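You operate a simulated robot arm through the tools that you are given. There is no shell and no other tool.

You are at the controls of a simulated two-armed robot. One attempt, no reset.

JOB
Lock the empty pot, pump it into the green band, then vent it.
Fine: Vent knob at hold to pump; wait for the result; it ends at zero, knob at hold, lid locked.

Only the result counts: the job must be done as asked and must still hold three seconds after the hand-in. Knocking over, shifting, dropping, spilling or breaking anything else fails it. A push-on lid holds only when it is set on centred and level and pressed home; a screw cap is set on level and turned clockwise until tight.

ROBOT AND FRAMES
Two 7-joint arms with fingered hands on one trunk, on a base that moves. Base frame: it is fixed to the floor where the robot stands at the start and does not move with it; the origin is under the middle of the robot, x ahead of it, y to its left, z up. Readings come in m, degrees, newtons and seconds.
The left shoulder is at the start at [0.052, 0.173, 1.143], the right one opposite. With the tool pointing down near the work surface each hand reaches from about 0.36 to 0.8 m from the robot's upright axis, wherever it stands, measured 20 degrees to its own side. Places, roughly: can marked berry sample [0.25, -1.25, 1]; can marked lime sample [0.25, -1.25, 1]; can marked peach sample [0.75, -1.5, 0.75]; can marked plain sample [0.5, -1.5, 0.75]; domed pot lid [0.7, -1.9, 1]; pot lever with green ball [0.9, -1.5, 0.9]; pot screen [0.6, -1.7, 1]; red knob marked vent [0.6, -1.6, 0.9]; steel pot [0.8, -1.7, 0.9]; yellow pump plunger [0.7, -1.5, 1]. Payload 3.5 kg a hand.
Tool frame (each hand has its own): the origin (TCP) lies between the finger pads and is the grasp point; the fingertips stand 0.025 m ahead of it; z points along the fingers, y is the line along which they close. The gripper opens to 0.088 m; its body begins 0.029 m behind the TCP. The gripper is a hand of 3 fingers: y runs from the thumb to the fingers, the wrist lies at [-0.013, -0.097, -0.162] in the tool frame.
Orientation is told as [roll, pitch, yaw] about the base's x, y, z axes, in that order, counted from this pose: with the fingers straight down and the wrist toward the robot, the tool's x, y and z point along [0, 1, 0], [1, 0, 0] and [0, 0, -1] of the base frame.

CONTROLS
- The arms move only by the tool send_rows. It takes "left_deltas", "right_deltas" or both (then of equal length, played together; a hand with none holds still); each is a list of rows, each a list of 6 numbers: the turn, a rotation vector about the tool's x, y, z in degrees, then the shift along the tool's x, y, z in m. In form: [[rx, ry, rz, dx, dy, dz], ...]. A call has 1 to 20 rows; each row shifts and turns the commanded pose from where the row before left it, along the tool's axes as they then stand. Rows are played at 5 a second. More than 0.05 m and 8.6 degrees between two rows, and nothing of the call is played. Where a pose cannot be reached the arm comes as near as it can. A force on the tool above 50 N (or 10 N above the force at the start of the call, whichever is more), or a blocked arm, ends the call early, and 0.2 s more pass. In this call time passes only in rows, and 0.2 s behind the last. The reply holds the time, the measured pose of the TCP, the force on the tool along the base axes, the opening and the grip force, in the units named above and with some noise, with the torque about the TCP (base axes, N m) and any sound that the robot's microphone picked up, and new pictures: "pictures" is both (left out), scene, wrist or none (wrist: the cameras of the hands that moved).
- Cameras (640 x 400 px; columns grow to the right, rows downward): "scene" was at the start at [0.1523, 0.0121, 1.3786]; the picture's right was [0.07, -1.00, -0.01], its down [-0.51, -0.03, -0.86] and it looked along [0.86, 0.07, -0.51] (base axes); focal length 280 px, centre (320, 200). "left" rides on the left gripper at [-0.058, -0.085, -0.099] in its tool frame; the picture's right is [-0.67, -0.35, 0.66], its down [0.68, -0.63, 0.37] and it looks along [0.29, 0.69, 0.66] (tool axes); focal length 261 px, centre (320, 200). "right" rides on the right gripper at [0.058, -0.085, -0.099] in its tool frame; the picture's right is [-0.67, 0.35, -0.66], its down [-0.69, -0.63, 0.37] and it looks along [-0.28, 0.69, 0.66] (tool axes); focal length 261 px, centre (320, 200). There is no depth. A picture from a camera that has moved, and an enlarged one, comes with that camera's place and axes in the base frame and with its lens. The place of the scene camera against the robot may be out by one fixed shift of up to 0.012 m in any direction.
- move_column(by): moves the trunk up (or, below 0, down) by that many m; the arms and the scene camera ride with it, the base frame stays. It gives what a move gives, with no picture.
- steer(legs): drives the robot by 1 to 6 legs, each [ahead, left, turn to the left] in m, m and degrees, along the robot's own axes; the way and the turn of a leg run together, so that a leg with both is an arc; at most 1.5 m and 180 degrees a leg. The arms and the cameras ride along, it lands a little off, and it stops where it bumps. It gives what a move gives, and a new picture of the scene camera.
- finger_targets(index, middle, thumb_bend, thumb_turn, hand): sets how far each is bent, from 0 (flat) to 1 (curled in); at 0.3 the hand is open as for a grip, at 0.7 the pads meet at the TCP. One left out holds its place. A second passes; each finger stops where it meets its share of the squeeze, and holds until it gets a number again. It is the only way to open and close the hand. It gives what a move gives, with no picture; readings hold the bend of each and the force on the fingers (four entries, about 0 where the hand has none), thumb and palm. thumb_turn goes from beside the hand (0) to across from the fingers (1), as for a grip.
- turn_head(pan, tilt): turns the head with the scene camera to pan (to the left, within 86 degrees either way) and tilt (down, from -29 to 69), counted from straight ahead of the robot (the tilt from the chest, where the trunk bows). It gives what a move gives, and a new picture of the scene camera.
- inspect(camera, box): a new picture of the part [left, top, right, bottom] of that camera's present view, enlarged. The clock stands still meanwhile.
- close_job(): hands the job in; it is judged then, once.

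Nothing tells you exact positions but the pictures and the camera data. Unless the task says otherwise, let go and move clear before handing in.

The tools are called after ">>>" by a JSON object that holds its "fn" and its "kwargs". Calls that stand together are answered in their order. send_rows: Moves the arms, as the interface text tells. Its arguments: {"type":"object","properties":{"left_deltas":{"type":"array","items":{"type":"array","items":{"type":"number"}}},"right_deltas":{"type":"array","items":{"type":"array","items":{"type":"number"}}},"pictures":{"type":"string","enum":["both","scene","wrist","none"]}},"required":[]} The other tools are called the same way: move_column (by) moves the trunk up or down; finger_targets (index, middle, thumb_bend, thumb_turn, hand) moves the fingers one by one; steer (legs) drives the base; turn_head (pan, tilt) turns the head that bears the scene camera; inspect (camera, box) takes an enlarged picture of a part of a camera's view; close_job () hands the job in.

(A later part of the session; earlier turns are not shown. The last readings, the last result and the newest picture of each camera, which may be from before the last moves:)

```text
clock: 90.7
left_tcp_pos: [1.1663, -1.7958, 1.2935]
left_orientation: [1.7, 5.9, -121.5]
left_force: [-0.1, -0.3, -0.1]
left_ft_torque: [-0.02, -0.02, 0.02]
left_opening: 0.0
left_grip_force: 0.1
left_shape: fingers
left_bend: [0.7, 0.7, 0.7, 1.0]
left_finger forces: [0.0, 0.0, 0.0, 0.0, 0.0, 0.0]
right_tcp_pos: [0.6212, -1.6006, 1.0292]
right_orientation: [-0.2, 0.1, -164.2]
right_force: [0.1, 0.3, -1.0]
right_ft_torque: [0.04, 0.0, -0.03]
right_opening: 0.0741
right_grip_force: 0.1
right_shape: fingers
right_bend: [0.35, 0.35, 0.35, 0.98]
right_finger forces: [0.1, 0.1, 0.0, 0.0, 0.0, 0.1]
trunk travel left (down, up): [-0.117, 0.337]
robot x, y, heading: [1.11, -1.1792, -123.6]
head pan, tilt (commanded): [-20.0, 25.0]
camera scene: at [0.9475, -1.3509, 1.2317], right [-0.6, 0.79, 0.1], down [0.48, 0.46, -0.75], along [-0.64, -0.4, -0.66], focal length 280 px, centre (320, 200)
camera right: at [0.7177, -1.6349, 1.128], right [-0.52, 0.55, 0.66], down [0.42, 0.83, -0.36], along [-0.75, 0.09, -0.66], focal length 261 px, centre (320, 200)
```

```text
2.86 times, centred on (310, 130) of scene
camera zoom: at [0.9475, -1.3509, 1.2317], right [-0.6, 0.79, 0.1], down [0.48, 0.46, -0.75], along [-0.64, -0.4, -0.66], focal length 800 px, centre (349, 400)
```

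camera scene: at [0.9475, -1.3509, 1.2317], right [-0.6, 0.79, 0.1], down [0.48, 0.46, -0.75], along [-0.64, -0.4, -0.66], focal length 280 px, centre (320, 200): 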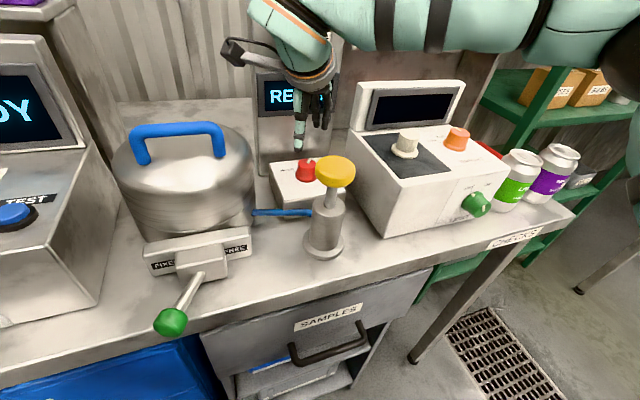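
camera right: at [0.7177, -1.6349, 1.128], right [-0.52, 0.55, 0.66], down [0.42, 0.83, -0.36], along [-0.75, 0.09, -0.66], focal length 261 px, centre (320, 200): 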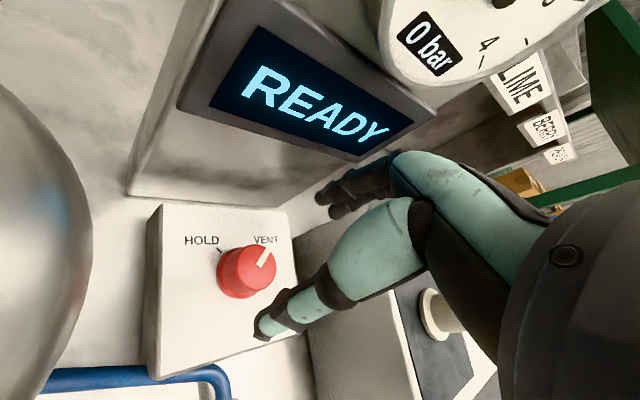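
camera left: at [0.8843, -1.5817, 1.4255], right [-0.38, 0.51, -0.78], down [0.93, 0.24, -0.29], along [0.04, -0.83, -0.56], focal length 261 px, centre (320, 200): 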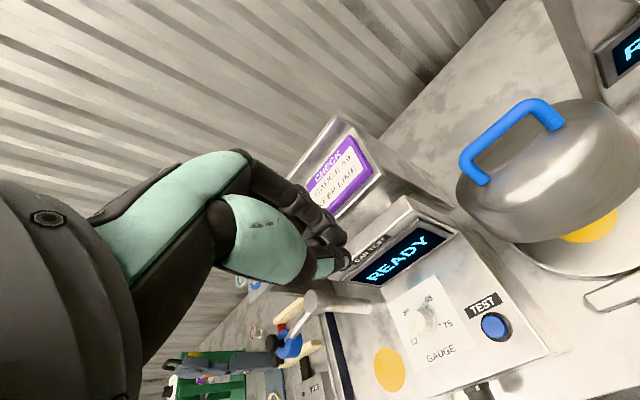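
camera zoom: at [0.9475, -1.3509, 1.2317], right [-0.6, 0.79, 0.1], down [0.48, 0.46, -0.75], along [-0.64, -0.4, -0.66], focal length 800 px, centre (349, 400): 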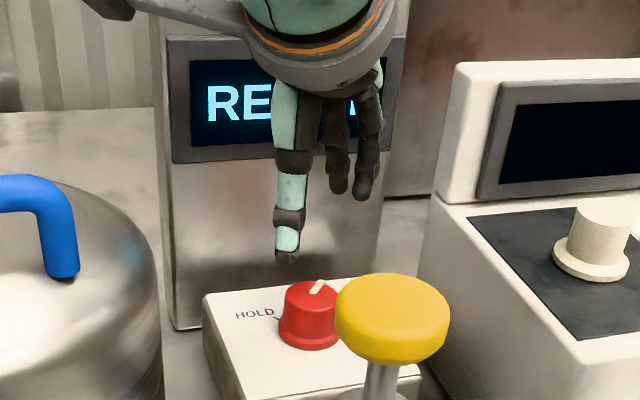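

The knob centre is about 5 mm off my grasp axis; I'll correct that and lower the fingers around the knob.

>>> {"fn": "send_rows", "kwargs": {"right_deltas": [[0, 0, 0, 0.0048, -0.0008, 0.02], [0, 0, 0, 0, 0, 0.02], [0, 0, 0, 0, 0, 0.015]], "pictures": "both"}}

>>> {"fn": "inspect", "kwargs": {"camera": "scene", "box": [260, 100, 360, 200]}}

```text
clock: 91.5
left_tcp_pos: [1.1675, -1.7953, 1.2931]
left_orientation: [1.6, 5.9, -121.5]
left_force: [0.5, -0.4, -0.2]
left_ft_torque: [-0.01, 0.02, 0.0]
left_opening: 0.0
left_grip_force: 0.1
left_shape: fingers
left_bend: [0.7, 0.7, 0.7, 1.0]
left_finger forces: [0.0, 0.0, 0.0, 0.0, 0.0, 0.0]
right_tcp_pos: [0.6257, -1.6057, 0.9772]
right_orientation: [-0.2, 0.0, -164.4]
right_force: [-0.6, 0.7, 0.4]
right_ft_torque: [0.01, 0.01, -0.02]
right_opening: 0.0739
right_grip_force: 0.0
right_shape: fingers
right_bend: [0.35, 0.35, 0.35, 0.98]
right_finger forces: [0.0, 0.0, 0.0, 0.0, 0.1, 0.0]
trunk travel left (down, up): [-0.117, 0.337]
robot x, y, heading: [1.1095, -1.1769, -123.7]
head pan, tilt (commanded): [-20.0, 25.0]
camera scene: at [0.9482, -1.3504, 1.2319], right [-0.6, 0.79, 0.1], down [0.48, 0.46, -0.75], along [-0.64, -0.4, -0.65], focal length 280 px, centre (320, 200)
camera right: at [0.7216, -1.6394, 1.0748], right [-0.52, 0.55, 0.66], down [0.42, 0.83, -0.36], along [-0.75, 0.09, -0.66], focal length 261 px, centre (320, 200)
```

scene: 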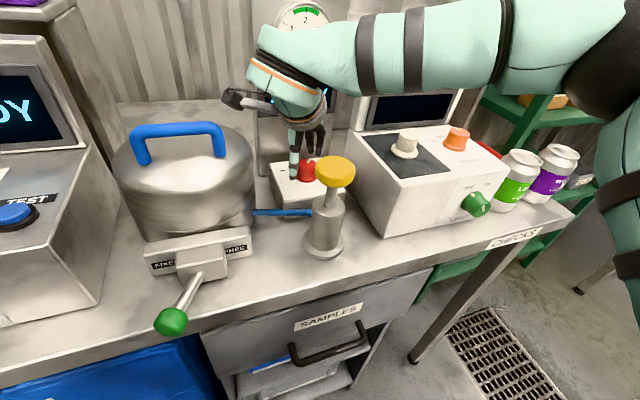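
right: 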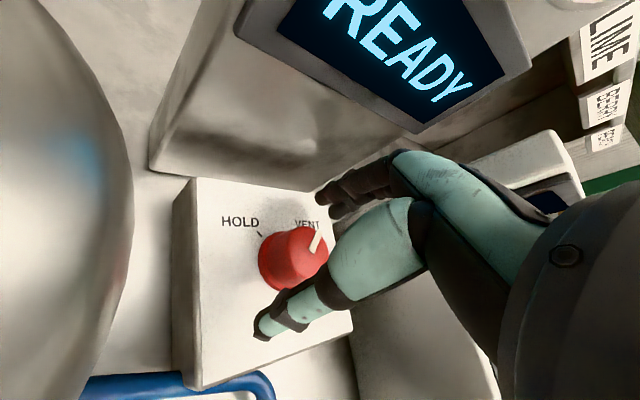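

```text
4.00 times, centred on (310, 150) of scene
camera zoom: at [0.9482, -1.3504, 1.2319], right [-0.6, 0.79, 0.1], down [0.48, 0.46, -0.75], along [-0.64, -0.4, -0.65], focal length 1120 px, centre (360, 400)
```

zoom: 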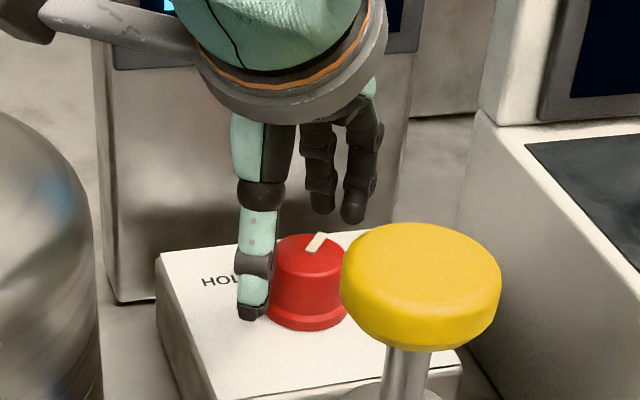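

The fingers surround the knob. I'll lower a few more millimetres with a small correction and then close the grip.

>>> {"fn": "send_rows", "kwargs": {"right_deltas": [[0, 0, 0, 0.002, -0.001, 0.004], [0, 0, 0, 0, 0, 0.003]], "pictures": "wrist"}}

>>> {"fn": "finger_targets", "kwargs": {"hand": "right", "index": 0.65, "middle": 0.65, "thumb_bend": 0.65}}

>>> {"fn": "inspect", "kwargs": {"camera": "right", "box": [180, 150, 420, 350]}}

>>> {"fn": "inspect", "kwargs": {"camera": "scene", "box": [260, 100, 360, 200]}}

```text
clock: 92.1
left_tcp_pos: [1.1669, -1.7947, 1.2939]
left_orientation: [1.5, 5.9, -121.5]
left_force: [0.2, 1.2, 0.2]
left_ft_torque: [-0.02, 0.0, -0.01]
left_opening: 0.0
left_grip_force: 0.1
left_shape: fingers
left_bend: [0.7, 0.7, 0.7, 1.0]
left_finger forces: [0.0, 0.0, 0.0, 0.1, 0.1, 0.1]
right_tcp_pos: [0.6258, -1.6073, 0.9696]
right_orientation: [-0.2, -0.1, -164.3]
right_force: [-0.2, 0.1, 0.4]
right_ft_torque: [-0.01, -0.02, 0.02]
right_opening: 0.074
right_grip_force: 0.1
right_shape: fingers
right_bend: [0.35, 0.35, 0.35, 0.98]
right_finger forces: [0.0, 0.0, 0.0, 0.0, 0.0, 0.1]
trunk travel left (down, up): [-0.117, 0.337]
robot x, y, heading: [1.1098, -1.1781, -123.7]
head pan, tilt (commanded): [-20.0, 25.0]
camera right: at [0.7236, -1.6412, 1.0676], right [-0.52, 0.55, 0.66], down [0.42, 0.83, -0.36], along [-0.75, 0.09, -0.66], focal length 261 px, centre (320, 200)
```

right: 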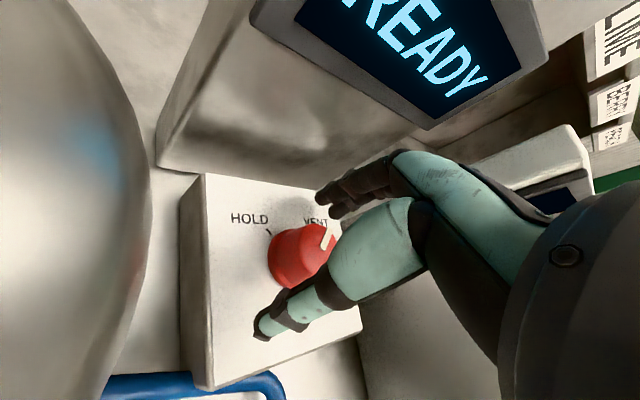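

```text
clock: 93.1
left_tcp_pos: [1.1658, -1.7969, 1.2937]
left_orientation: [1.6, 5.9, -121.5]
left_force: [-0.3, 1.0, -0.2]
left_ft_torque: [0.0, 0.0, 0.0]
left_opening: 0.0
left_grip_force: 0.0
left_shape: fingers
left_bend: [0.7, 0.7, 0.7, 1.0]
left_finger forces: [0.0, 0.1, 0.1, 0.1, 0.0, 0.0]
right_tcp_pos: [0.6239, -1.6095, 0.9682]
right_orientation: [-0.4, 0.0, -164.3]
right_force: [-11.0, -5.6, 4.9]
right_ft_torque: [-0.13, 0.34, 0.1]
right_opening: 0.0221
right_grip_force: 8.8
right_shape: fingers
right_bend: [0.57, 0.56, 0.61, 1.0]
right_finger forces: [5.4, 9.4, 0.0, 0.1, 2.8, 0.0]
trunk travel left (down, up): [-0.117, 0.337]
robot x, y, heading: [1.1145, -1.179, -123.8]
head pan, tilt (commanded): [-20.0, 25.0]
```

```text
2.00 times, centred on (300, 250) of right
camera zoom: at [0.722, -1.6417, 1.0673], right [-0.52, 0.55, 0.66], down [0.42, 0.83, -0.36], along [-0.75, 0.09, -0.66], focal length 521 px, centre (360, 100)
```

zoom: 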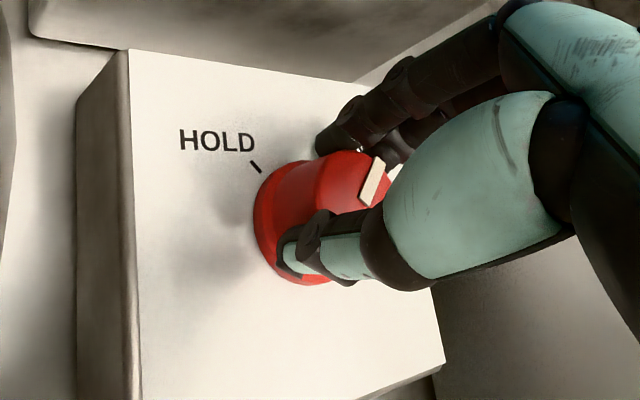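

```text
4.00 times, centred on (310, 150) of scene
camera zoom: at [0.9466, -1.351, 1.2317], right [-0.6, 0.79, 0.1], down [0.48, 0.46, -0.75], along [-0.64, -0.4, -0.66], focal length 1120 px, centre (360, 400)
```

zoom: 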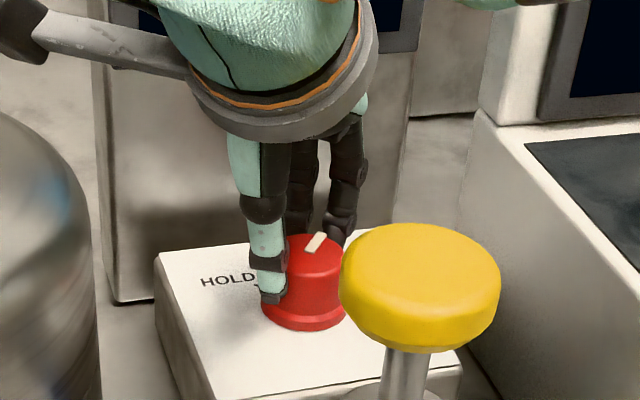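

The knob is gripped between thumb and fingers. I'll ease the lateral offset and turn counter-clockwise toward HOLD.

>>> {"fn": "send_rows", "kwargs": {"right_deltas": [[0, 0, 0, 0, 0.002, 0], [0, 0, -8, 0, 0, 0], [0, 0, -8, 0, 0, 0], [0, 0, -8, 0, 0, 0], [0, 0, -8, 0, 0, 0], [0, 0, -8, 0, 0, 0]], "pictures": "both"}}

>>> {"fn": "inspect", "kwargs": {"camera": "scene", "box": [260, 100, 360, 200]}}

```text
clock: 94.5
left_tcp_pos: [1.1675, -1.7953, 1.2922]
left_orientation: [1.7, 5.9, -121.5]
left_force: [1.3, 0.3, -0.5]
left_ft_torque: [0.01, 0.01, -0.01]
left_opening: 0.0
left_grip_force: 0.1
left_shape: fingers
left_bend: [0.7, 0.7, 0.7, 1.0]
left_finger forces: [0.1, 0.0, 0.0, 0.1, 0.0, 0.1]
right_tcp_pos: [0.6255, -1.6076, 0.9685]
right_orientation: [-0.1, 0.1, -124.3]
right_force: [1.0, 0.8, 0.9]
right_ft_torque: [0.03, -0.06, 0.01]
right_opening: 0.0214
right_grip_force: 6.9
right_shape: fingers
right_bend: [0.61, 0.59, 0.59, 1.0]
right_finger forces: [2.3, 4.5, 0.1, 0.0, 6.7, 0.0]
trunk travel left (down, up): [-0.117, 0.337]
robot x, y, heading: [1.1118, -1.1783, -123.6]
head pan, tilt (commanded): [-20.0, 25.0]
camera scene: at [0.9483, -1.3501, 1.232], right [-0.6, 0.79, 0.1], down [0.48, 0.46, -0.75], along [-0.64, -0.4, -0.65], focal length 280 px, centre (320, 200)
camera right: at [0.7203, -1.5705, 1.0675], right [-0.75, 0.09, 0.66], down [-0.21, 0.91, -0.36], along [-0.63, -0.41, -0.66], focal length 261 px, centre (320, 200)
```

scene: 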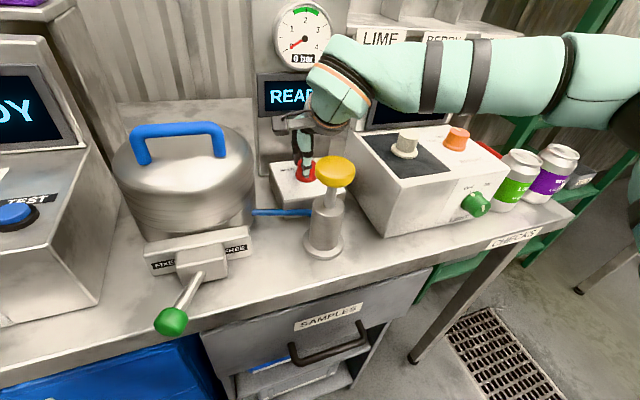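
right: 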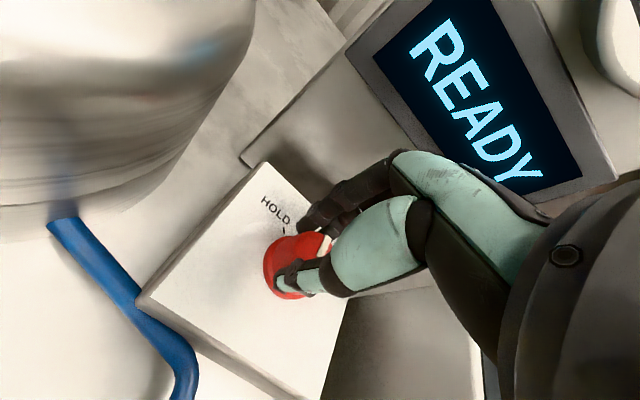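

```text
4.00 times, centred on (310, 150) of scene
camera zoom: at [0.9483, -1.3501, 1.232], right [-0.6, 0.79, 0.1], down [0.48, 0.46, -0.75], along [-0.64, -0.4, -0.65], focal length 1120 px, centre (360, 400)
```

zoom: 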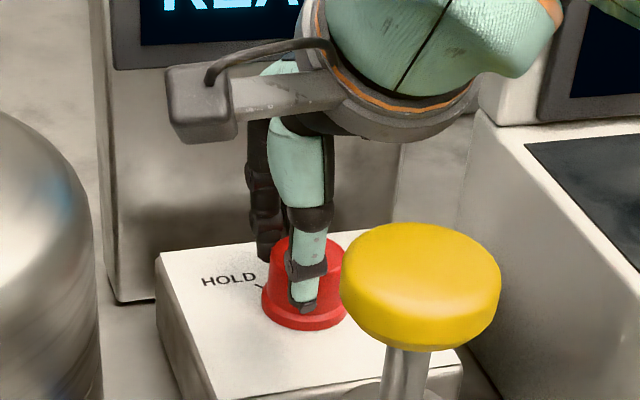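

The knob is turning with the hand (pointer unchanged relative to the fingers). I'll raise slightly for camera-bracket clearance over the plunger and keep turning.

>>> {"fn": "send_rows", "kwargs": {"right_deltas": [[0, 0, -6, 0, 0, -0.004], [0, 0, -8, 0, 0, 0], [0, 0, -8, 0, 0, 0]], "pictures": "both"}}

>>> {"fn": "inspect", "kwargs": {"camera": "scene", "box": [260, 100, 360, 200]}}

```text
clock: 95.3
left_tcp_pos: [1.167, -1.7951, 1.2938]
left_orientation: [1.6, 5.9, -121.6]
left_force: [0.0, 0.3, -0.3]
left_ft_torque: [-0.01, -0.02, 0.01]
left_opening: 0.0
left_grip_force: 0.0
left_shape: fingers
left_bend: [0.7, 0.7, 0.7, 1.0]
left_finger forces: [0.0, 0.0, 0.0, 0.0, 0.1, 0.0]
right_tcp_pos: [0.6254, -1.6081, 0.9724]
right_orientation: [-0.1, 0.2, -102.2]
right_force: [5.3, 2.8, -8.4]
right_ft_torque: [-0.01, -0.11, -0.06]
right_opening: 0.0213
right_grip_force: 5.6
right_shape: fingers
right_bend: [0.63, 0.62, 0.57, 0.99]
right_finger forces: [1.4, 2.3, 0.0, 0.1, 8.1, 0.0]
trunk travel left (down, up): [-0.117, 0.337]
robot x, y, heading: [1.1142, -1.1805, -123.5]
head pan, tilt (commanded): [-20.0, 25.0]
camera scene: at [0.9481, -1.3505, 1.2318], right [-0.6, 0.79, 0.1], down [0.48, 0.46, -0.75], along [-0.64, -0.4, -0.65], focal length 280 px, centre (320, 200)
camera right: at [0.6988, -1.5376, 1.0713], right [-0.73, -0.2, 0.66], down [-0.54, 0.76, -0.36], along [-0.43, -0.62, -0.66], focal length 261 px, centre (320, 200)
```

scene: 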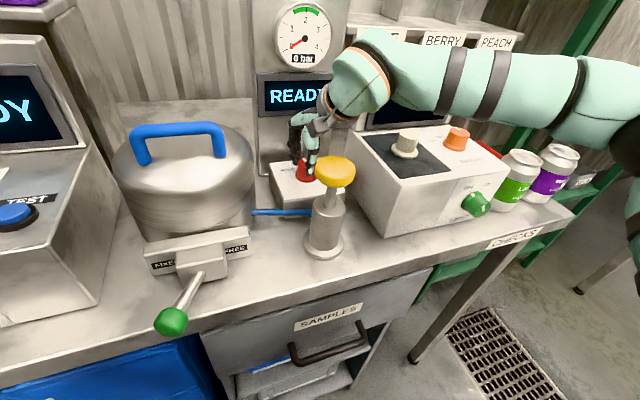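
right: 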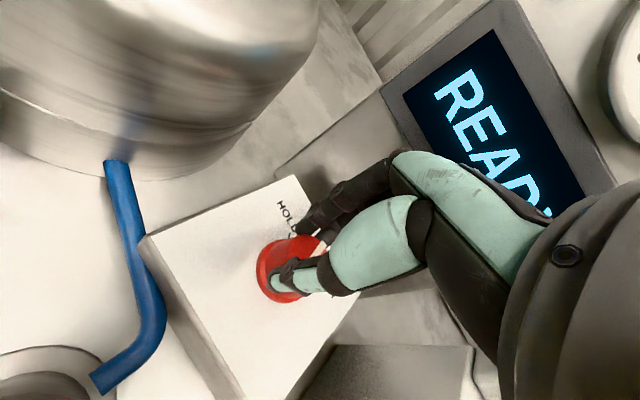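

```text
4.00 times, centred on (310, 150) of scene
camera zoom: at [0.9481, -1.3505, 1.2318], right [-0.6, 0.79, 0.1], down [0.48, 0.46, -0.75], along [-0.64, -0.4, -0.65], focal length 1120 px, centre (360, 400)
```

zoom: 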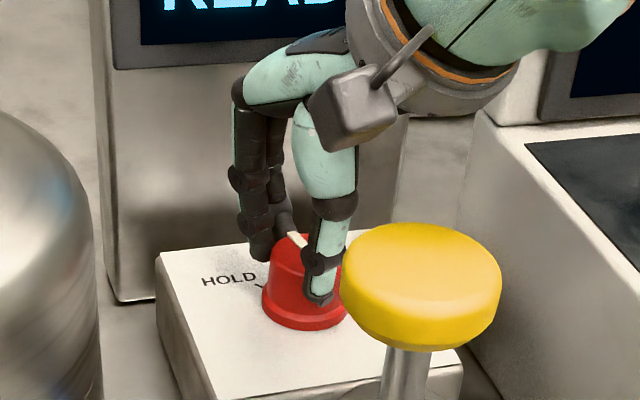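

The pointer has turned about 60° and is now left of straight ahead; HOLD is about 20° further. I'll continue in small steps.

>>> {"fn": "send_rows", "kwargs": {"right_deltas": [[0, 0, -7, 0, 0, 0], [0, 0, -7, 0, 0, 0], [0, 0, -5, 0, 0, 0]], "pictures": "both"}}

>>> {"fn": "inspect", "kwargs": {"camera": "scene", "box": [270, 130, 350, 190]}}

```text
clock: 96.1
left_tcp_pos: [1.1675, -1.7956, 1.2932]
left_orientation: [1.6, 5.8, -121.5]
left_force: [-0.4, 0.7, -0.3]
left_ft_torque: [0.0, 0.01, 0.0]
left_opening: 0.0
left_grip_force: 0.0
left_shape: fingers
left_bend: [0.7, 0.7, 0.7, 1.0]
left_finger forces: [0.1, 0.0, 0.0, 0.0, 0.0, 0.0]
right_tcp_pos: [0.6251, -1.6085, 0.9732]
right_orientation: [-0.1, 0.1, -95.3]
right_force: [5.9, 3.6, -6.4]
right_ft_torque: [-0.01, -0.13, -0.02]
right_opening: 0.0212
right_grip_force: 6.1
right_shape: fingers
right_bend: [0.63, 0.62, 0.57, 0.98]
right_finger forces: [1.4, 2.2, 0.0, 0.0, 8.3, 0.0]
right hand out of reach, approached as far as the arm can: row 2, 3
trunk travel left (down, up): [-0.117, 0.337]
robot x, y, heading: [1.11, -1.1819, -123.6]
head pan, tilt (commanded): [-20.0, 25.0]
camera scene: at [0.9485, -1.3502, 1.232], right [-0.6, 0.79, 0.1], down [0.48, 0.46, -0.75], along [-0.64, -0.4, -0.65], focal length 280 px, centre (320, 200)
camera right: at [0.6903, -1.529, 1.0721], right [-0.7, -0.29, 0.66], down [-0.62, 0.69, -0.36], along [-0.35, -0.66, -0.66], focal length 261 px, centre (320, 200)
```

scene: 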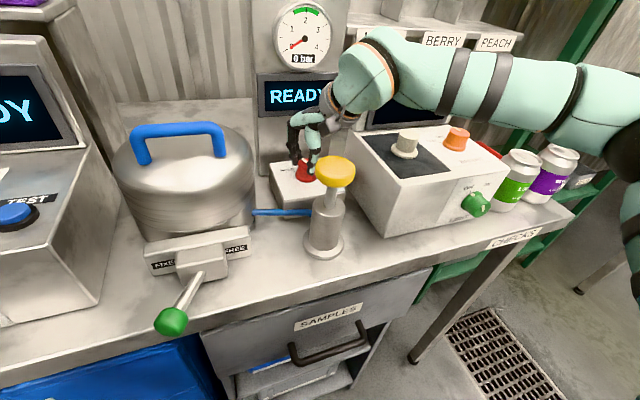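
right: 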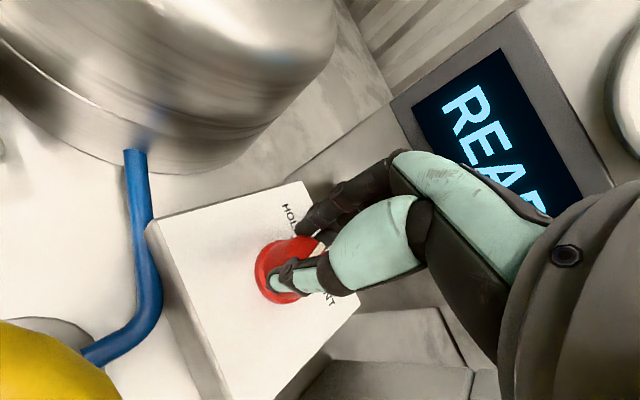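

```text
6.67 times, centred on (310, 160) of scene
camera zoom: at [0.9485, -1.3502, 1.232], right [-0.6, 0.79, 0.1], down [0.48, 0.46, -0.75], along [-0.64, -0.4, -0.65], focal length 1866 px, centre (387, 467)
```

zoom: 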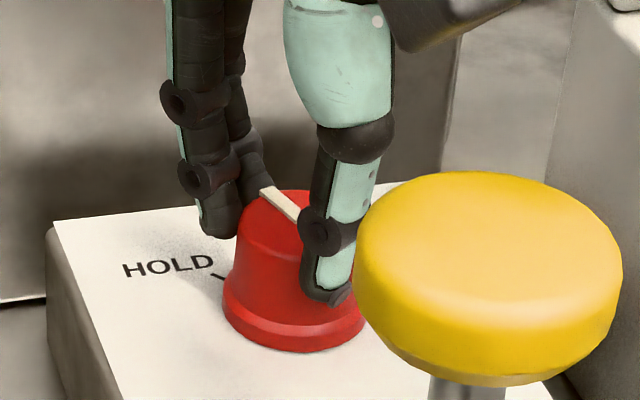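

The arm reaches its turning limit with about 12–15° still to go to HOLD. I'll release, rotate the hand back clockwise, and regrip.

>>> {"fn": "finger_targets", "kwargs": {"hand": "right", "index": 0.4, "middle": 0.4, "thumb_bend": 0.4}}

>>> {"fn": "send_rows", "kwargs": {"right_deltas": [[0, 0, 8, 0, 0, 0], [0, 0, 8, 0, 0, 0], [0, 0, 8, 0, 0, 0], [0, 0, 8, 0, 0, 0], [0, 0, 8, 0, 0, 0.003]], "pictures": "both"}}

>>> {"fn": "inspect", "kwargs": {"camera": "scene", "box": [270, 130, 350, 190]}}

```text
clock: 97.1
left_tcp_pos: [1.167, -1.7956, 1.2941]
left_orientation: [1.6, 5.9, -121.5]
left_force: [0.5, 0.3, -0.8]
left_ft_torque: [-0.02, 0.0, 0.01]
left_opening: 0.0
left_grip_force: 0.1
left_shape: fingers
left_bend: [0.7, 0.7, 0.7, 1.0]
left_finger forces: [0.0, 0.0, 0.1, 0.1, 0.1, 0.1]
right_tcp_pos: [0.6248, -1.608, 0.9736]
right_orientation: [0.0, 0.3, -95.4]
right_force: [-1.5, 0.0, 0.2]
right_ft_torque: [0.03, 0.02, -0.01]
right_opening: 0.0632
right_grip_force: 0.0
right_shape: fingers
right_bend: [0.4, 0.4, 0.4, 0.99]
right_finger forces: [0.0, 0.0, 0.1, 0.0, 0.2, 0.0]
trunk travel left (down, up): [-0.117, 0.337]
robot x, y, heading: [1.1094, -1.1782, -124.0]
head pan, tilt (commanded): [-20.0, 25.0]
```

```text
clock: 98.3
left_tcp_pos: [1.1665, -1.7963, 1.2938]
left_orientation: [1.5, 5.9, -121.6]
left_force: [0.8, -0.1, -0.3]
left_ft_torque: [0.0, 0.02, -0.01]
left_opening: 0.0
left_grip_force: 0.0
left_shape: fingers
left_bend: [0.7, 0.7, 0.7, 1.0]
left_finger forces: [0.0, 0.0, 0.0, 0.0, 0.0, 0.0]
right_tcp_pos: [0.6248, -1.6076, 0.9709]
right_orientation: [-0.2, 0.1, -135.5]
right_force: [-0.1, 1.2, 0.2]
right_ft_torque: [-0.01, -0.01, -0.01]
right_opening: 0.0628
right_grip_force: 0.2
right_shape: fingers
right_bend: [0.4, 0.4, 0.4, 0.99]
right_finger forces: [0.0, 0.0, 0.0, 0.0, 0.0, 0.0]
trunk travel left (down, up): [-0.117, 0.337]
robot x, y, heading: [1.1138, -1.1745, -123.9]
head pan, tilt (commanded): [-20.0, 25.0]
camera scene: at [0.9484, -1.3507, 1.2319], right [-0.6, 0.79, 0.1], down [0.48, 0.46, -0.75], along [-0.64, -0.4, -0.65], focal length 280 px, centre (320, 200)
camera right: at [0.7258, -1.5903, 1.0687], right [-0.72, 0.23, 0.66], down [-0.03, 0.93, -0.36], along [-0.7, -0.28, -0.66], focal length 261 px, centre (320, 200)
```

scene: 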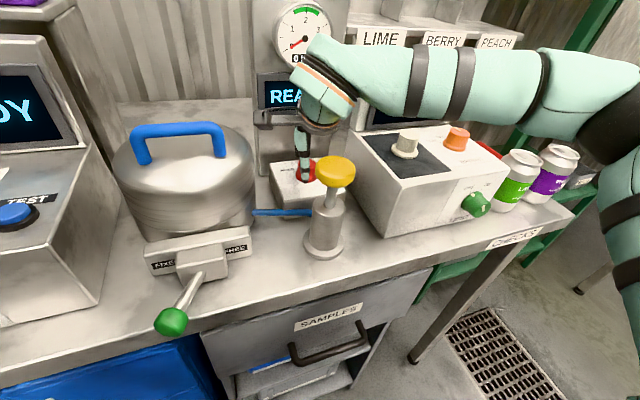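
right: 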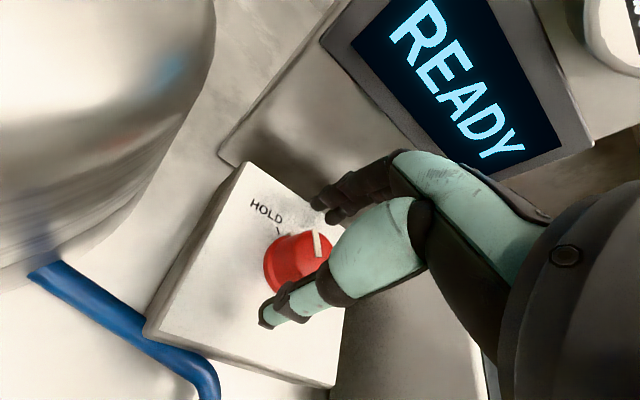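

```text
6.67 times, centred on (310, 160) of scene
camera zoom: at [0.9484, -1.3507, 1.2319], right [-0.6, 0.79, 0.1], down [0.48, 0.46, -0.75], along [-0.64, -0.4, -0.65], focal length 1866 px, centre (387, 467)
```

zoom: 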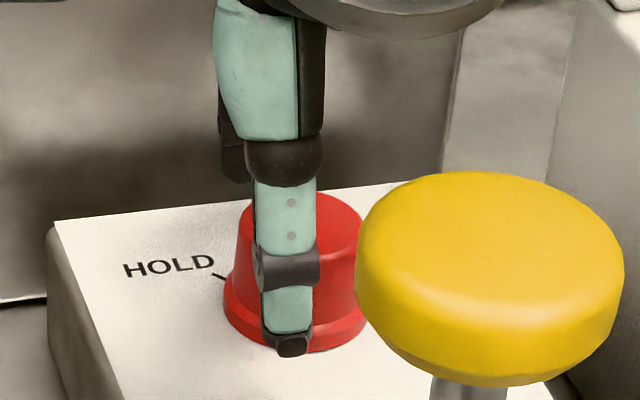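

The pointer is about 20° left of straight ahead and HOLD is at about 45°. I'll grip again and turn another 24° counter-clockwise.

>>> {"fn": "finger_targets", "kwargs": {"hand": "right", "index": 0.65, "middle": 0.65, "thumb_bend": 0.65}}

>>> {"fn": "send_rows", "kwargs": {"right_deltas": [[0, 0, -8, 0, 0, 0], [0, 0, -8, 0, 0, 0], [0, 0, -8, 0, 0, 0]], "pictures": "both"}}

>>> {"fn": "inspect", "kwargs": {"camera": "scene", "box": [270, 130, 350, 190]}}

```text
clock: 99.3
left_tcp_pos: [1.1663, -1.7958, 1.294]
left_orientation: [1.5, 5.9, -121.5]
left_force: [-0.2, 0.1, 0.4]
left_ft_torque: [-0.01, -0.01, 0.0]
left_opening: 0.0002
left_grip_force: 0.0
left_shape: fingers
left_bend: [0.7, 0.7, 0.7, 1.0]
left_finger forces: [0.0, 0.0, 0.1, 0.0, 0.1, 0.0]
right_tcp_pos: [0.624, -1.6079, 0.9693]
right_orientation: [-0.2, 0.1, -135.3]
right_force: [-1.0, -2.7, 0.8]
right_ft_torque: [-0.05, 0.04, 0.03]
right_opening: 0.0217
right_grip_force: 6.9
right_shape: fingers
right_bend: [0.61, 0.59, 0.58, 1.0]
right_finger forces: [2.4, 5.8, 0.0, 0.0, 5.1, 0.0]
trunk travel left (down, up): [-0.117, 0.337]
robot x, y, heading: [1.1117, -1.1768, -123.8]
head pan, tilt (commanded): [-20.0, 25.0]
```

```text
clock: 100.1
left_tcp_pos: [1.1666, -1.7953, 1.2935]
left_orientation: [1.6, 5.8, -121.5]
left_force: [-0.7, 0.6, -0.2]
left_ft_torque: [0.01, 0.0, 0.0]
left_opening: 0.0
left_grip_force: 0.1
left_shape: fingers
left_bend: [0.7, 0.7, 0.7, 1.0]
left_finger forces: [0.0, 0.0, 0.1, 0.0, 0.1, 0.0]
right_tcp_pos: [0.6255, -1.6085, 0.97]
right_orientation: [-0.1, 0.0, -111.3]
right_force: [1.4, 1.6, 0.4]
right_ft_torque: [0.09, -0.02, -0.04]
right_opening: 0.0215
right_grip_force: 5.9
right_shape: fingers
right_bend: [0.62, 0.61, 0.58, 1.0]
right_finger forces: [1.2, 3.3, 0.0, 0.0, 7.8, 0.1]
trunk travel left (down, up): [-0.117, 0.337]
robot x, y, heading: [1.1082, -1.1798, -123.5]
head pan, tilt (commanded): [-20.0, 25.0]
camera scene: at [0.9482, -1.3498, 1.232], right [-0.6, 0.79, 0.1], down [0.48, 0.46, -0.75], along [-0.64, -0.4, -0.65], focal length 280 px, centre (320, 200)
camera right: at [0.7093, -1.5503, 1.0689], right [-0.75, -0.08, 0.66], down [-0.41, 0.84, -0.36], along [-0.52, -0.54, -0.66], focal length 261 px, centre (320, 200)
```

scene: 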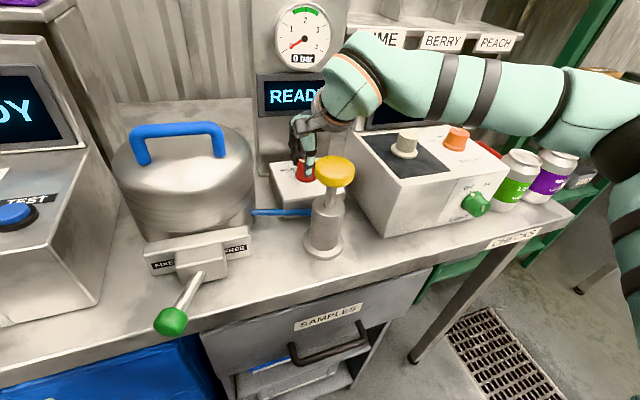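
right: 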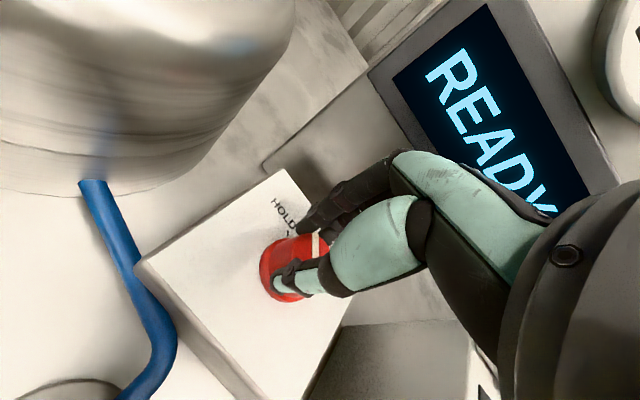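

```text
6.67 times, centred on (310, 160) of scene
camera zoom: at [0.9482, -1.3498, 1.232], right [-0.6, 0.79, 0.1], down [0.48, 0.46, -0.75], along [-0.64, -0.4, -0.65], focal length 1866 px, centre (387, 467)
```

zoom: 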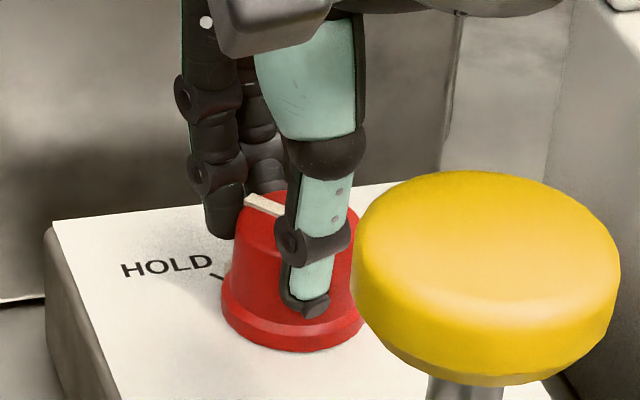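

The pointer now lines up with the HOLD tick at about 45° left. I'll release the knob, lift, and verify.

>>> {"fn": "finger_targets", "kwargs": {"hand": "right", "index": 0.4, "middle": 0.4, "thumb_bend": 0.4}}

>>> {"fn": "send_rows", "kwargs": {"right_deltas": [[0, 0, 0, 0, 0, -0.02], [0, 0, 0, 0, 0, -0.03], [0, 0, 0, 0, 0, -0.04], [0, 0, 0, 0, 0, -0.04], [0, 0, 0, 0, 0, -0.04]], "pictures": "both"}}

>>> {"fn": "inspect", "kwargs": {"camera": "right", "box": [130, 200, 290, 320]}}

>>> {"fn": "inspect", "kwargs": {"camera": "scene", "box": [270, 130, 350, 190]}}

```text
clock: 101.1
left_tcp_pos: [1.1662, -1.7945, 1.2938]
left_orientation: [1.6, 5.9, -121.5]
left_force: [0.7, 0.4, -0.4]
left_ft_torque: [-0.03, 0.03, 0.01]
left_opening: 0.0002
left_grip_force: 0.1
left_shape: fingers
left_bend: [0.7, 0.7, 0.7, 1.0]
left_finger forces: [0.1, 0.0, 0.0, 0.2, 0.0, 0.1]
right_tcp_pos: [0.6258, -1.6089, 0.9689]
right_orientation: [-0.1, 0.1, -111.4]
right_force: [0.4, 0.4, 0.1]
right_ft_torque: [0.02, 0.0, -0.04]
right_opening: 0.0628
right_grip_force: 0.0
right_shape: fingers
right_bend: [0.4, 0.4, 0.4, 0.99]
right_finger forces: [0.0, 0.1, 0.0, 0.0, 0.0, 0.1]
trunk travel left (down, up): [-0.117, 0.337]
robot x, y, heading: [1.112, -1.1809, -123.8]
head pan, tilt (commanded): [-20.0, 25.0]
```

```text
clock: 102.3
left_tcp_pos: [1.1678, -1.7943, 1.2934]
left_orientation: [1.5, 5.8, -121.5]
left_force: [0.5, -0.5, -0.2]
left_ft_torque: [0.01, 0.01, 0.01]
left_opening: 0.0002
left_grip_force: 0.1
left_shape: fingers
left_bend: [0.7, 0.7, 0.7, 1.0]
left_finger forces: [0.1, 0.1, 0.0, 0.1, 0.1, 0.0]
right_tcp_pos: [0.6257, -1.6091, 1.1406]
right_orientation: [-0.2, 0.0, -111.3]
right_force: [1.0, -0.3, -0.2]
right_ft_torque: [0.0, 0.0, -0.05]
right_opening: 0.0629
right_grip_force: 0.1
right_shape: fingers
right_bend: [0.4, 0.4, 0.4, 0.99]
right_finger forces: [0.1, 0.0, 0.0, 0.1, 0.0, 0.0]
trunk travel left (down, up): [-0.117, 0.337]
robot x, y, heading: [1.1099, -1.1782, -123.8]
head pan, tilt (commanded): [-20.0, 25.0]
camera scene: at [0.9496, -1.35, 1.2323], right [-0.6, 0.79, 0.1], down [0.48, 0.46, -0.75], along [-0.64, -0.4, -0.65], focal length 280 px, centre (320, 200)
camera right: at [0.7107, -1.5512, 1.2396], right [-0.75, -0.08, 0.66], down [-0.41, 0.84, -0.36], along [-0.52, -0.54, -0.66], focal length 261 px, centre (320, 200)
```

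scene: 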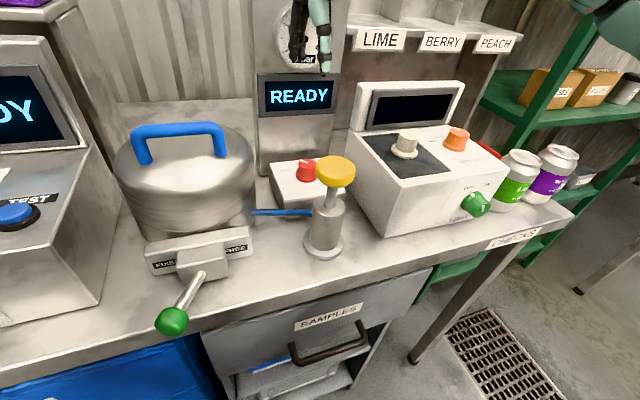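
right: 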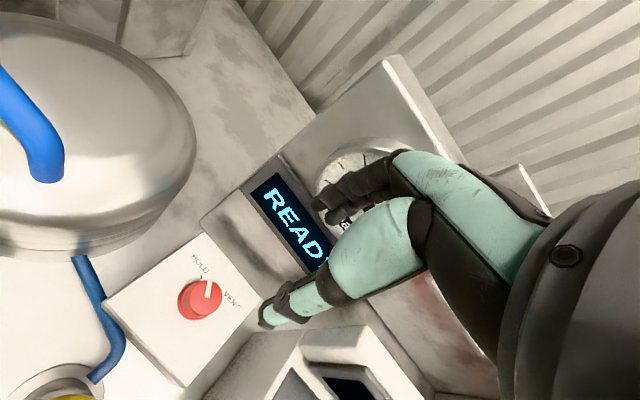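

```text
3.33 times, centred on (210, 260) of right
camera zoom: at [0.7107, -1.5512, 1.2396], right [-0.75, -0.08, 0.66], down [-0.41, 0.84, -0.36], along [-0.52, -0.54, -0.66], focal length 869 px, centre (687, 0)
```

zoom: 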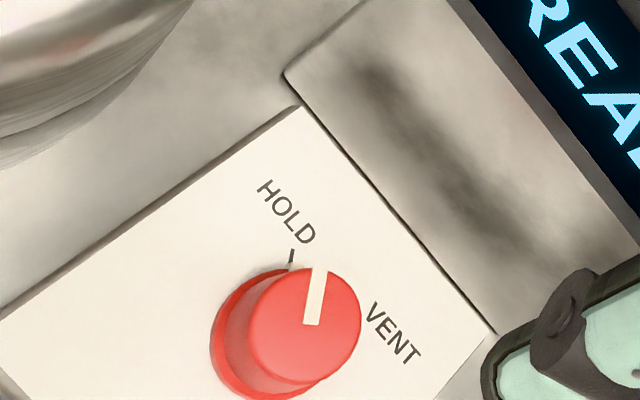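

```text
6.67 times, centred on (310, 160) of scene
camera zoom: at [0.9496, -1.35, 1.2323], right [-0.6, 0.79, 0.1], down [0.48, 0.46, -0.75], along [-0.64, -0.4, -0.65], focal length 1866 px, centre (387, 467)
```

zoom: 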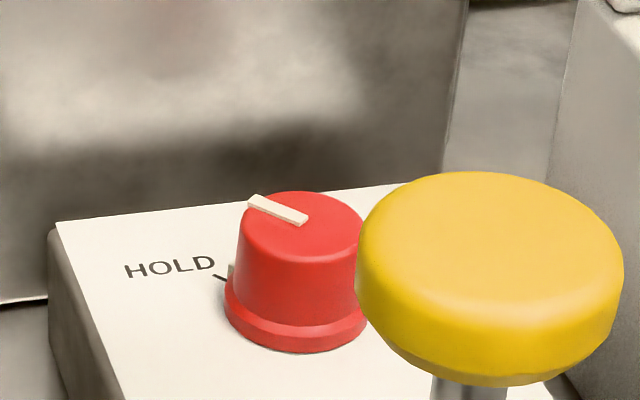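

The flange mark lines up with the HOLD tick. Now the pump: I'll close the right fingers into a pusher and bring them above the yellow plunger.

>>> {"fn": "finger_targets", "kwargs": {"hand": "right", "index": 0.7, "middle": 0.7, "thumb_bend": 0.7}}

>>> {"fn": "send_rows", "kwargs": {"right_deltas": [[0, 0, 0, 0.01, -0.0415, 0], [0, 0, 0, 0.01, -0.0415, 0], [0, 0, 0, 0.01, -0.0415, 0], [0, 0, 6.3, 0, 0, 0.015], [0, 0, 6.3, 0, 0, 0.015]], "pictures": "both"}}

>>> {"fn": "inspect", "kwargs": {"camera": "scene", "box": [260, 80, 420, 220]}}

```text
clock: 103.3
left_tcp_pos: [1.1666, -1.796, 1.2939]
left_orientation: [1.6, 5.9, -121.6]
left_force: [-0.4, 0.1, -0.8]
left_ft_torque: [-0.01, -0.01, 0.0]
left_opening: 0.0
left_grip_force: 0.1
left_shape: fingers
left_bend: [0.7, 0.7, 0.7, 1.0]
left_finger forces: [0.0, 0.1, 0.0, 0.1, 0.1, 0.0]
right_tcp_pos: [0.6245, -1.6091, 1.1389]
right_orientation: [-0.2, 0.1, -111.3]
right_force: [0.3, -0.4, 0.8]
right_ft_torque: [0.01, -0.01, -0.02]
right_opening: 0.0
right_grip_force: 0.0
right_shape: fingers
right_bend: [0.7, 0.7, 0.7, 1.0]
right_finger forces: [0.1, 0.0, 0.0, 0.0, 0.1, 0.1]
trunk travel left (down, up): [-0.117, 0.337]
robot x, y, heading: [1.11, -1.1801, -123.7]
head pan, tilt (commanded): [-20.0, 25.0]
```

```text
clock: 104.5
left_tcp_pos: [1.1662, -1.7951, 1.294]
left_orientation: [1.6, 5.9, -121.6]
left_force: [0.2, -0.3, -0.4]
left_ft_torque: [-0.01, 0.02, -0.04]
left_opening: 0.0
left_grip_force: 0.1
left_shape: fingers
left_bend: [0.7, 0.7, 0.7, 1.0]
left_finger forces: [0.0, 0.0, 0.1, 0.1, 0.0, 0.0]
right_tcp_pos: [0.6972, -1.5049, 1.1103]
right_orientation: [-0.1, 0.2, -124.0]
right_force: [0.2, -0.5, -0.3]
right_ft_torque: [0.0, -0.04, -0.01]
right_opening: 0.0
right_grip_force: 0.1
right_shape: fingers
right_bend: [0.7, 0.7, 0.7, 1.0]
right_finger forces: [0.0, 0.1, 0.0, 0.0, 0.0, 0.0]
trunk travel left (down, up): [-0.117, 0.337]
robot x, y, heading: [1.1076, -1.186, -123.5]
head pan, tilt (commanded): [-20.0, 25.0]
camera scene: at [0.9482, -1.3506, 1.2319], right [-0.6, 0.79, 0.1], down [0.48, 0.46, -0.75], along [-0.64, -0.4, -0.65], focal length 280 px, centre (320, 200)
camera right: at [0.793, -1.4664, 1.209], right [-0.75, 0.08, 0.66], down [-0.22, 0.91, -0.36], along [-0.63, -0.41, -0.66], focal length 261 px, centre (320, 200)
```

scene: 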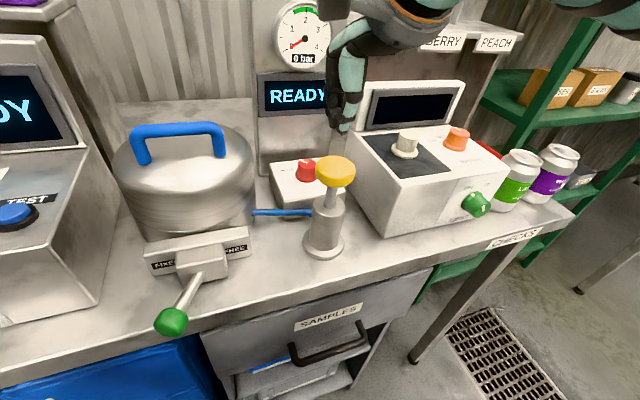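
right: 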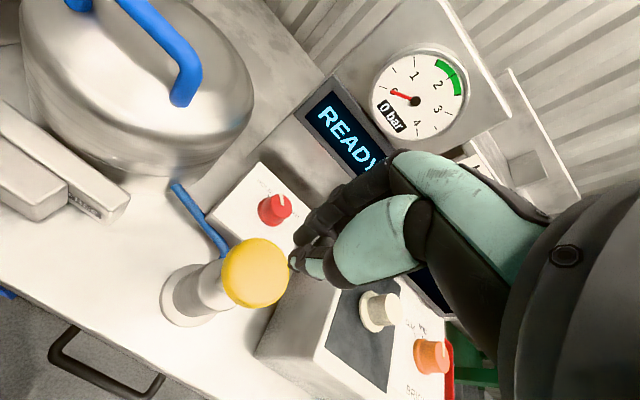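

```text
2.86 times, centred on (340, 150) of scene
camera zoom: at [0.9482, -1.3506, 1.2319], right [-0.6, 0.79, 0.1], down [0.48, 0.46, -0.75], along [-0.64, -0.4, -0.65], focal length 800 px, centre (263, 343)
```

zoom: 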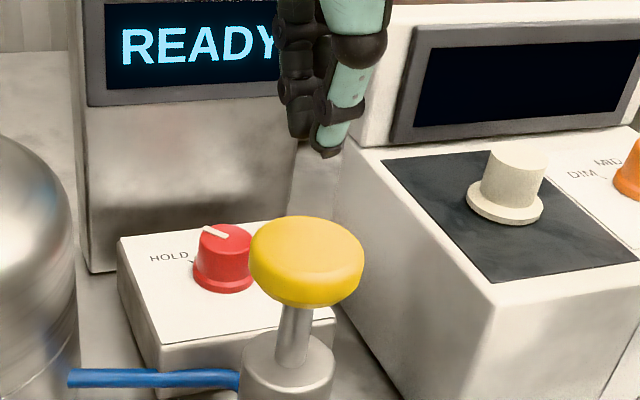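

The fingertips are right above the plunger, about 5 cm up. I'll press down through one stroke and watch the gauge.

>>> {"fn": "send_rows", "kwargs": {"right_deltas": [[0, 0, 0, 0, 0, 0.02], [0, 0, 0, 0, 0, 0.02], [0, 0, 0, 0, 0, 0.01], [0, 0, 0, 0, 0, 0.01], [0, 0, 0, 0, 0, 0.01]], "pictures": "both"}}

>>> {"fn": "inspect", "kwargs": {"camera": "scene", "box": [250, 0, 410, 200]}}

```text
clock: 105.7
left_tcp_pos: [1.1668, -1.7958, 1.2944]
left_orientation: [1.6, 5.8, -121.5]
left_force: [-0.7, 0.8, 0.0]
left_ft_torque: [-0.01, 0.01, 0.0]
left_opening: 0.0001
left_grip_force: 0.1
left_shape: fingers
left_bend: [0.7, 0.7, 0.7, 1.0]
left_finger forces: [0.0, 0.0, 0.0, 0.0, 0.1, 0.0]
right_tcp_pos: [0.6969, -1.5031, 1.0385]
right_orientation: [-0.1, 0.1, -123.9]
right_force: [-0.2, 0.6, 1.4]
right_ft_torque: [0.01, -0.01, 0.0]
right_opening: 0.0
right_grip_force: 0.6
right_shape: fingers
right_bend: [0.7, 0.7, 0.7, 1.0]
right_finger forces: [0.2, 0.5, 0.0, 0.1, 1.2, 0.0]
trunk travel left (down, up): [-0.117, 0.337]
robot x, y, heading: [1.1097, -1.1764, -123.7]
head pan, tilt (commanded): [-20.0, 25.0]
camera scene: at [0.9484, -1.3501, 1.232], right [-0.6, 0.79, 0.1], down [0.48, 0.46, -0.75], along [-0.64, -0.4, -0.65], focal length 280 px, centre (320, 200)
camera right: at [0.7924, -1.4653, 1.1387], right [-0.75, 0.08, 0.66], down [-0.22, 0.91, -0.36], along [-0.63, -0.42, -0.66], focal length 261 px, centre (320, 200)
```

scene: 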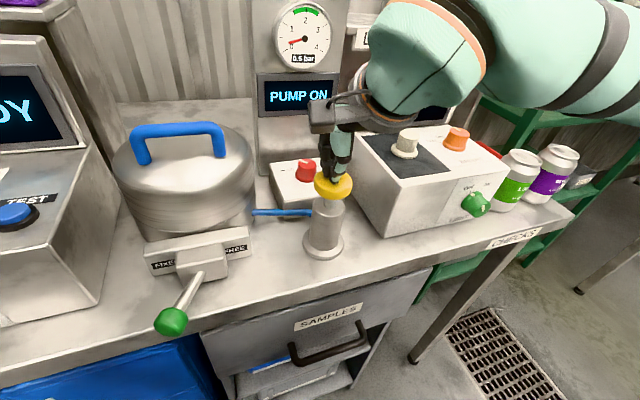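
right: 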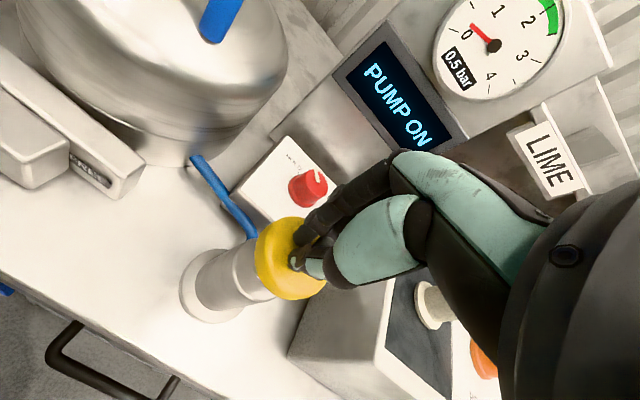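

```text
2.00 times, centred on (330, 100) of scene
camera zoom: at [0.9484, -1.3501, 1.232], right [-0.6, 0.79, 0.1], down [0.48, 0.46, -0.75], along [-0.64, -0.4, -0.65], focal length 560 px, centre (300, 400)
```

zoom: 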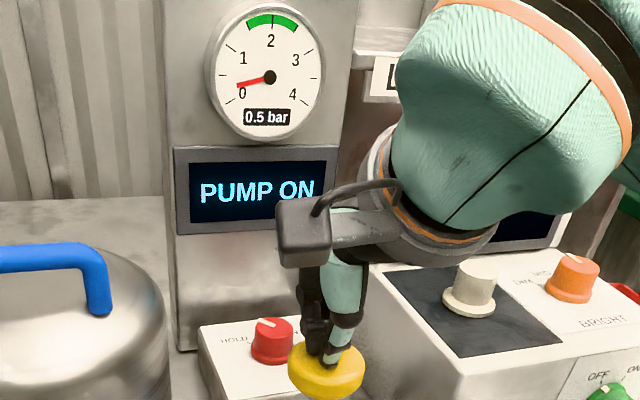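

One short press gave 0.5 bar and the screen says PUMP ON, so the lock and HOLD are working. I'll let the plunger rise and press again, checking after each stroke.

>>> {"fn": "send_rows", "kwargs": {"right_deltas": [[0, 0, 0, 0, 0, -0.015], [0, 0, 0, 0, 0, -0.015], [0, 0, 0, 0, 0, 0]], "pictures": "scene"}}

>>> {"fn": "inspect", "kwargs": {"camera": "scene", "box": [250, 0, 410, 200]}}

```text
clock: 106.5
left_tcp_pos: [1.1665, -1.7958, 1.2938]
left_orientation: [1.7, 5.9, -121.5]
left_force: [0.1, 0.0, 0.7]
left_ft_torque: [-0.02, -0.02, -0.01]
left_opening: 0.0
left_grip_force: 0.0
left_shape: fingers
left_bend: [0.7, 0.7, 0.7, 1.0]
left_finger forces: [0.1, 0.1, 0.0, 0.0, 0.0, 0.0]
right_tcp_pos: [0.6982, -1.5037, 1.0697]
right_orientation: [-0.2, 0.2, -123.9]
right_force: [0.3, -0.5, -0.1]
right_ft_torque: [0.04, 0.03, -0.03]
right_opening: 0.0001
right_grip_force: 0.1
right_shape: fingers
right_bend: [0.7, 0.7, 0.7, 1.0]
right_finger forces: [0.0, 0.0, 0.0, 0.0, 0.0, 0.0]
trunk travel left (down, up): [-0.117, 0.337]
robot x, y, heading: [1.113, -1.1754, -123.9]
head pan, tilt (commanded): [-20.0, 25.0]
camera scene: at [0.948, -1.3503, 1.2319], right [-0.6, 0.79, 0.1], down [0.48, 0.46, -0.75], along [-0.64, -0.4, -0.65], focal length 280 px, centre (320, 200)
```

scene: 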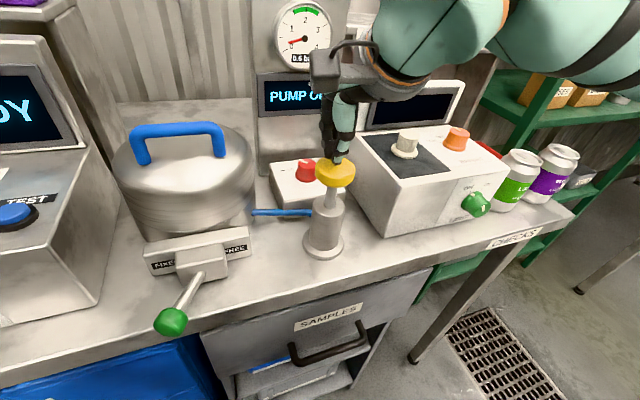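

```text
2.00 times, centred on (330, 100) of scene
camera zoom: at [0.948, -1.3503, 1.2319], right [-0.6, 0.79, 0.1], down [0.48, 0.46, -0.75], along [-0.64, -0.4, -0.65], focal length 560 px, centre (300, 400)
```

zoom: 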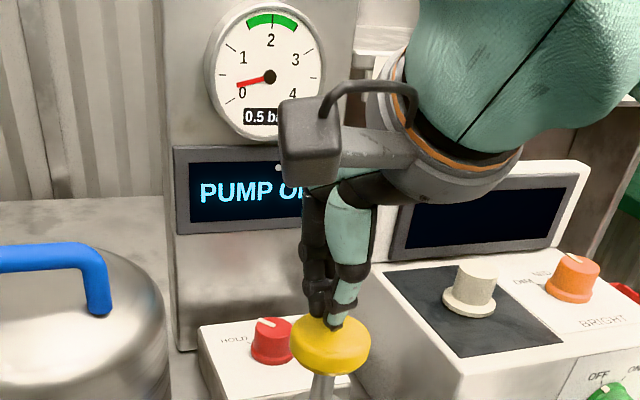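

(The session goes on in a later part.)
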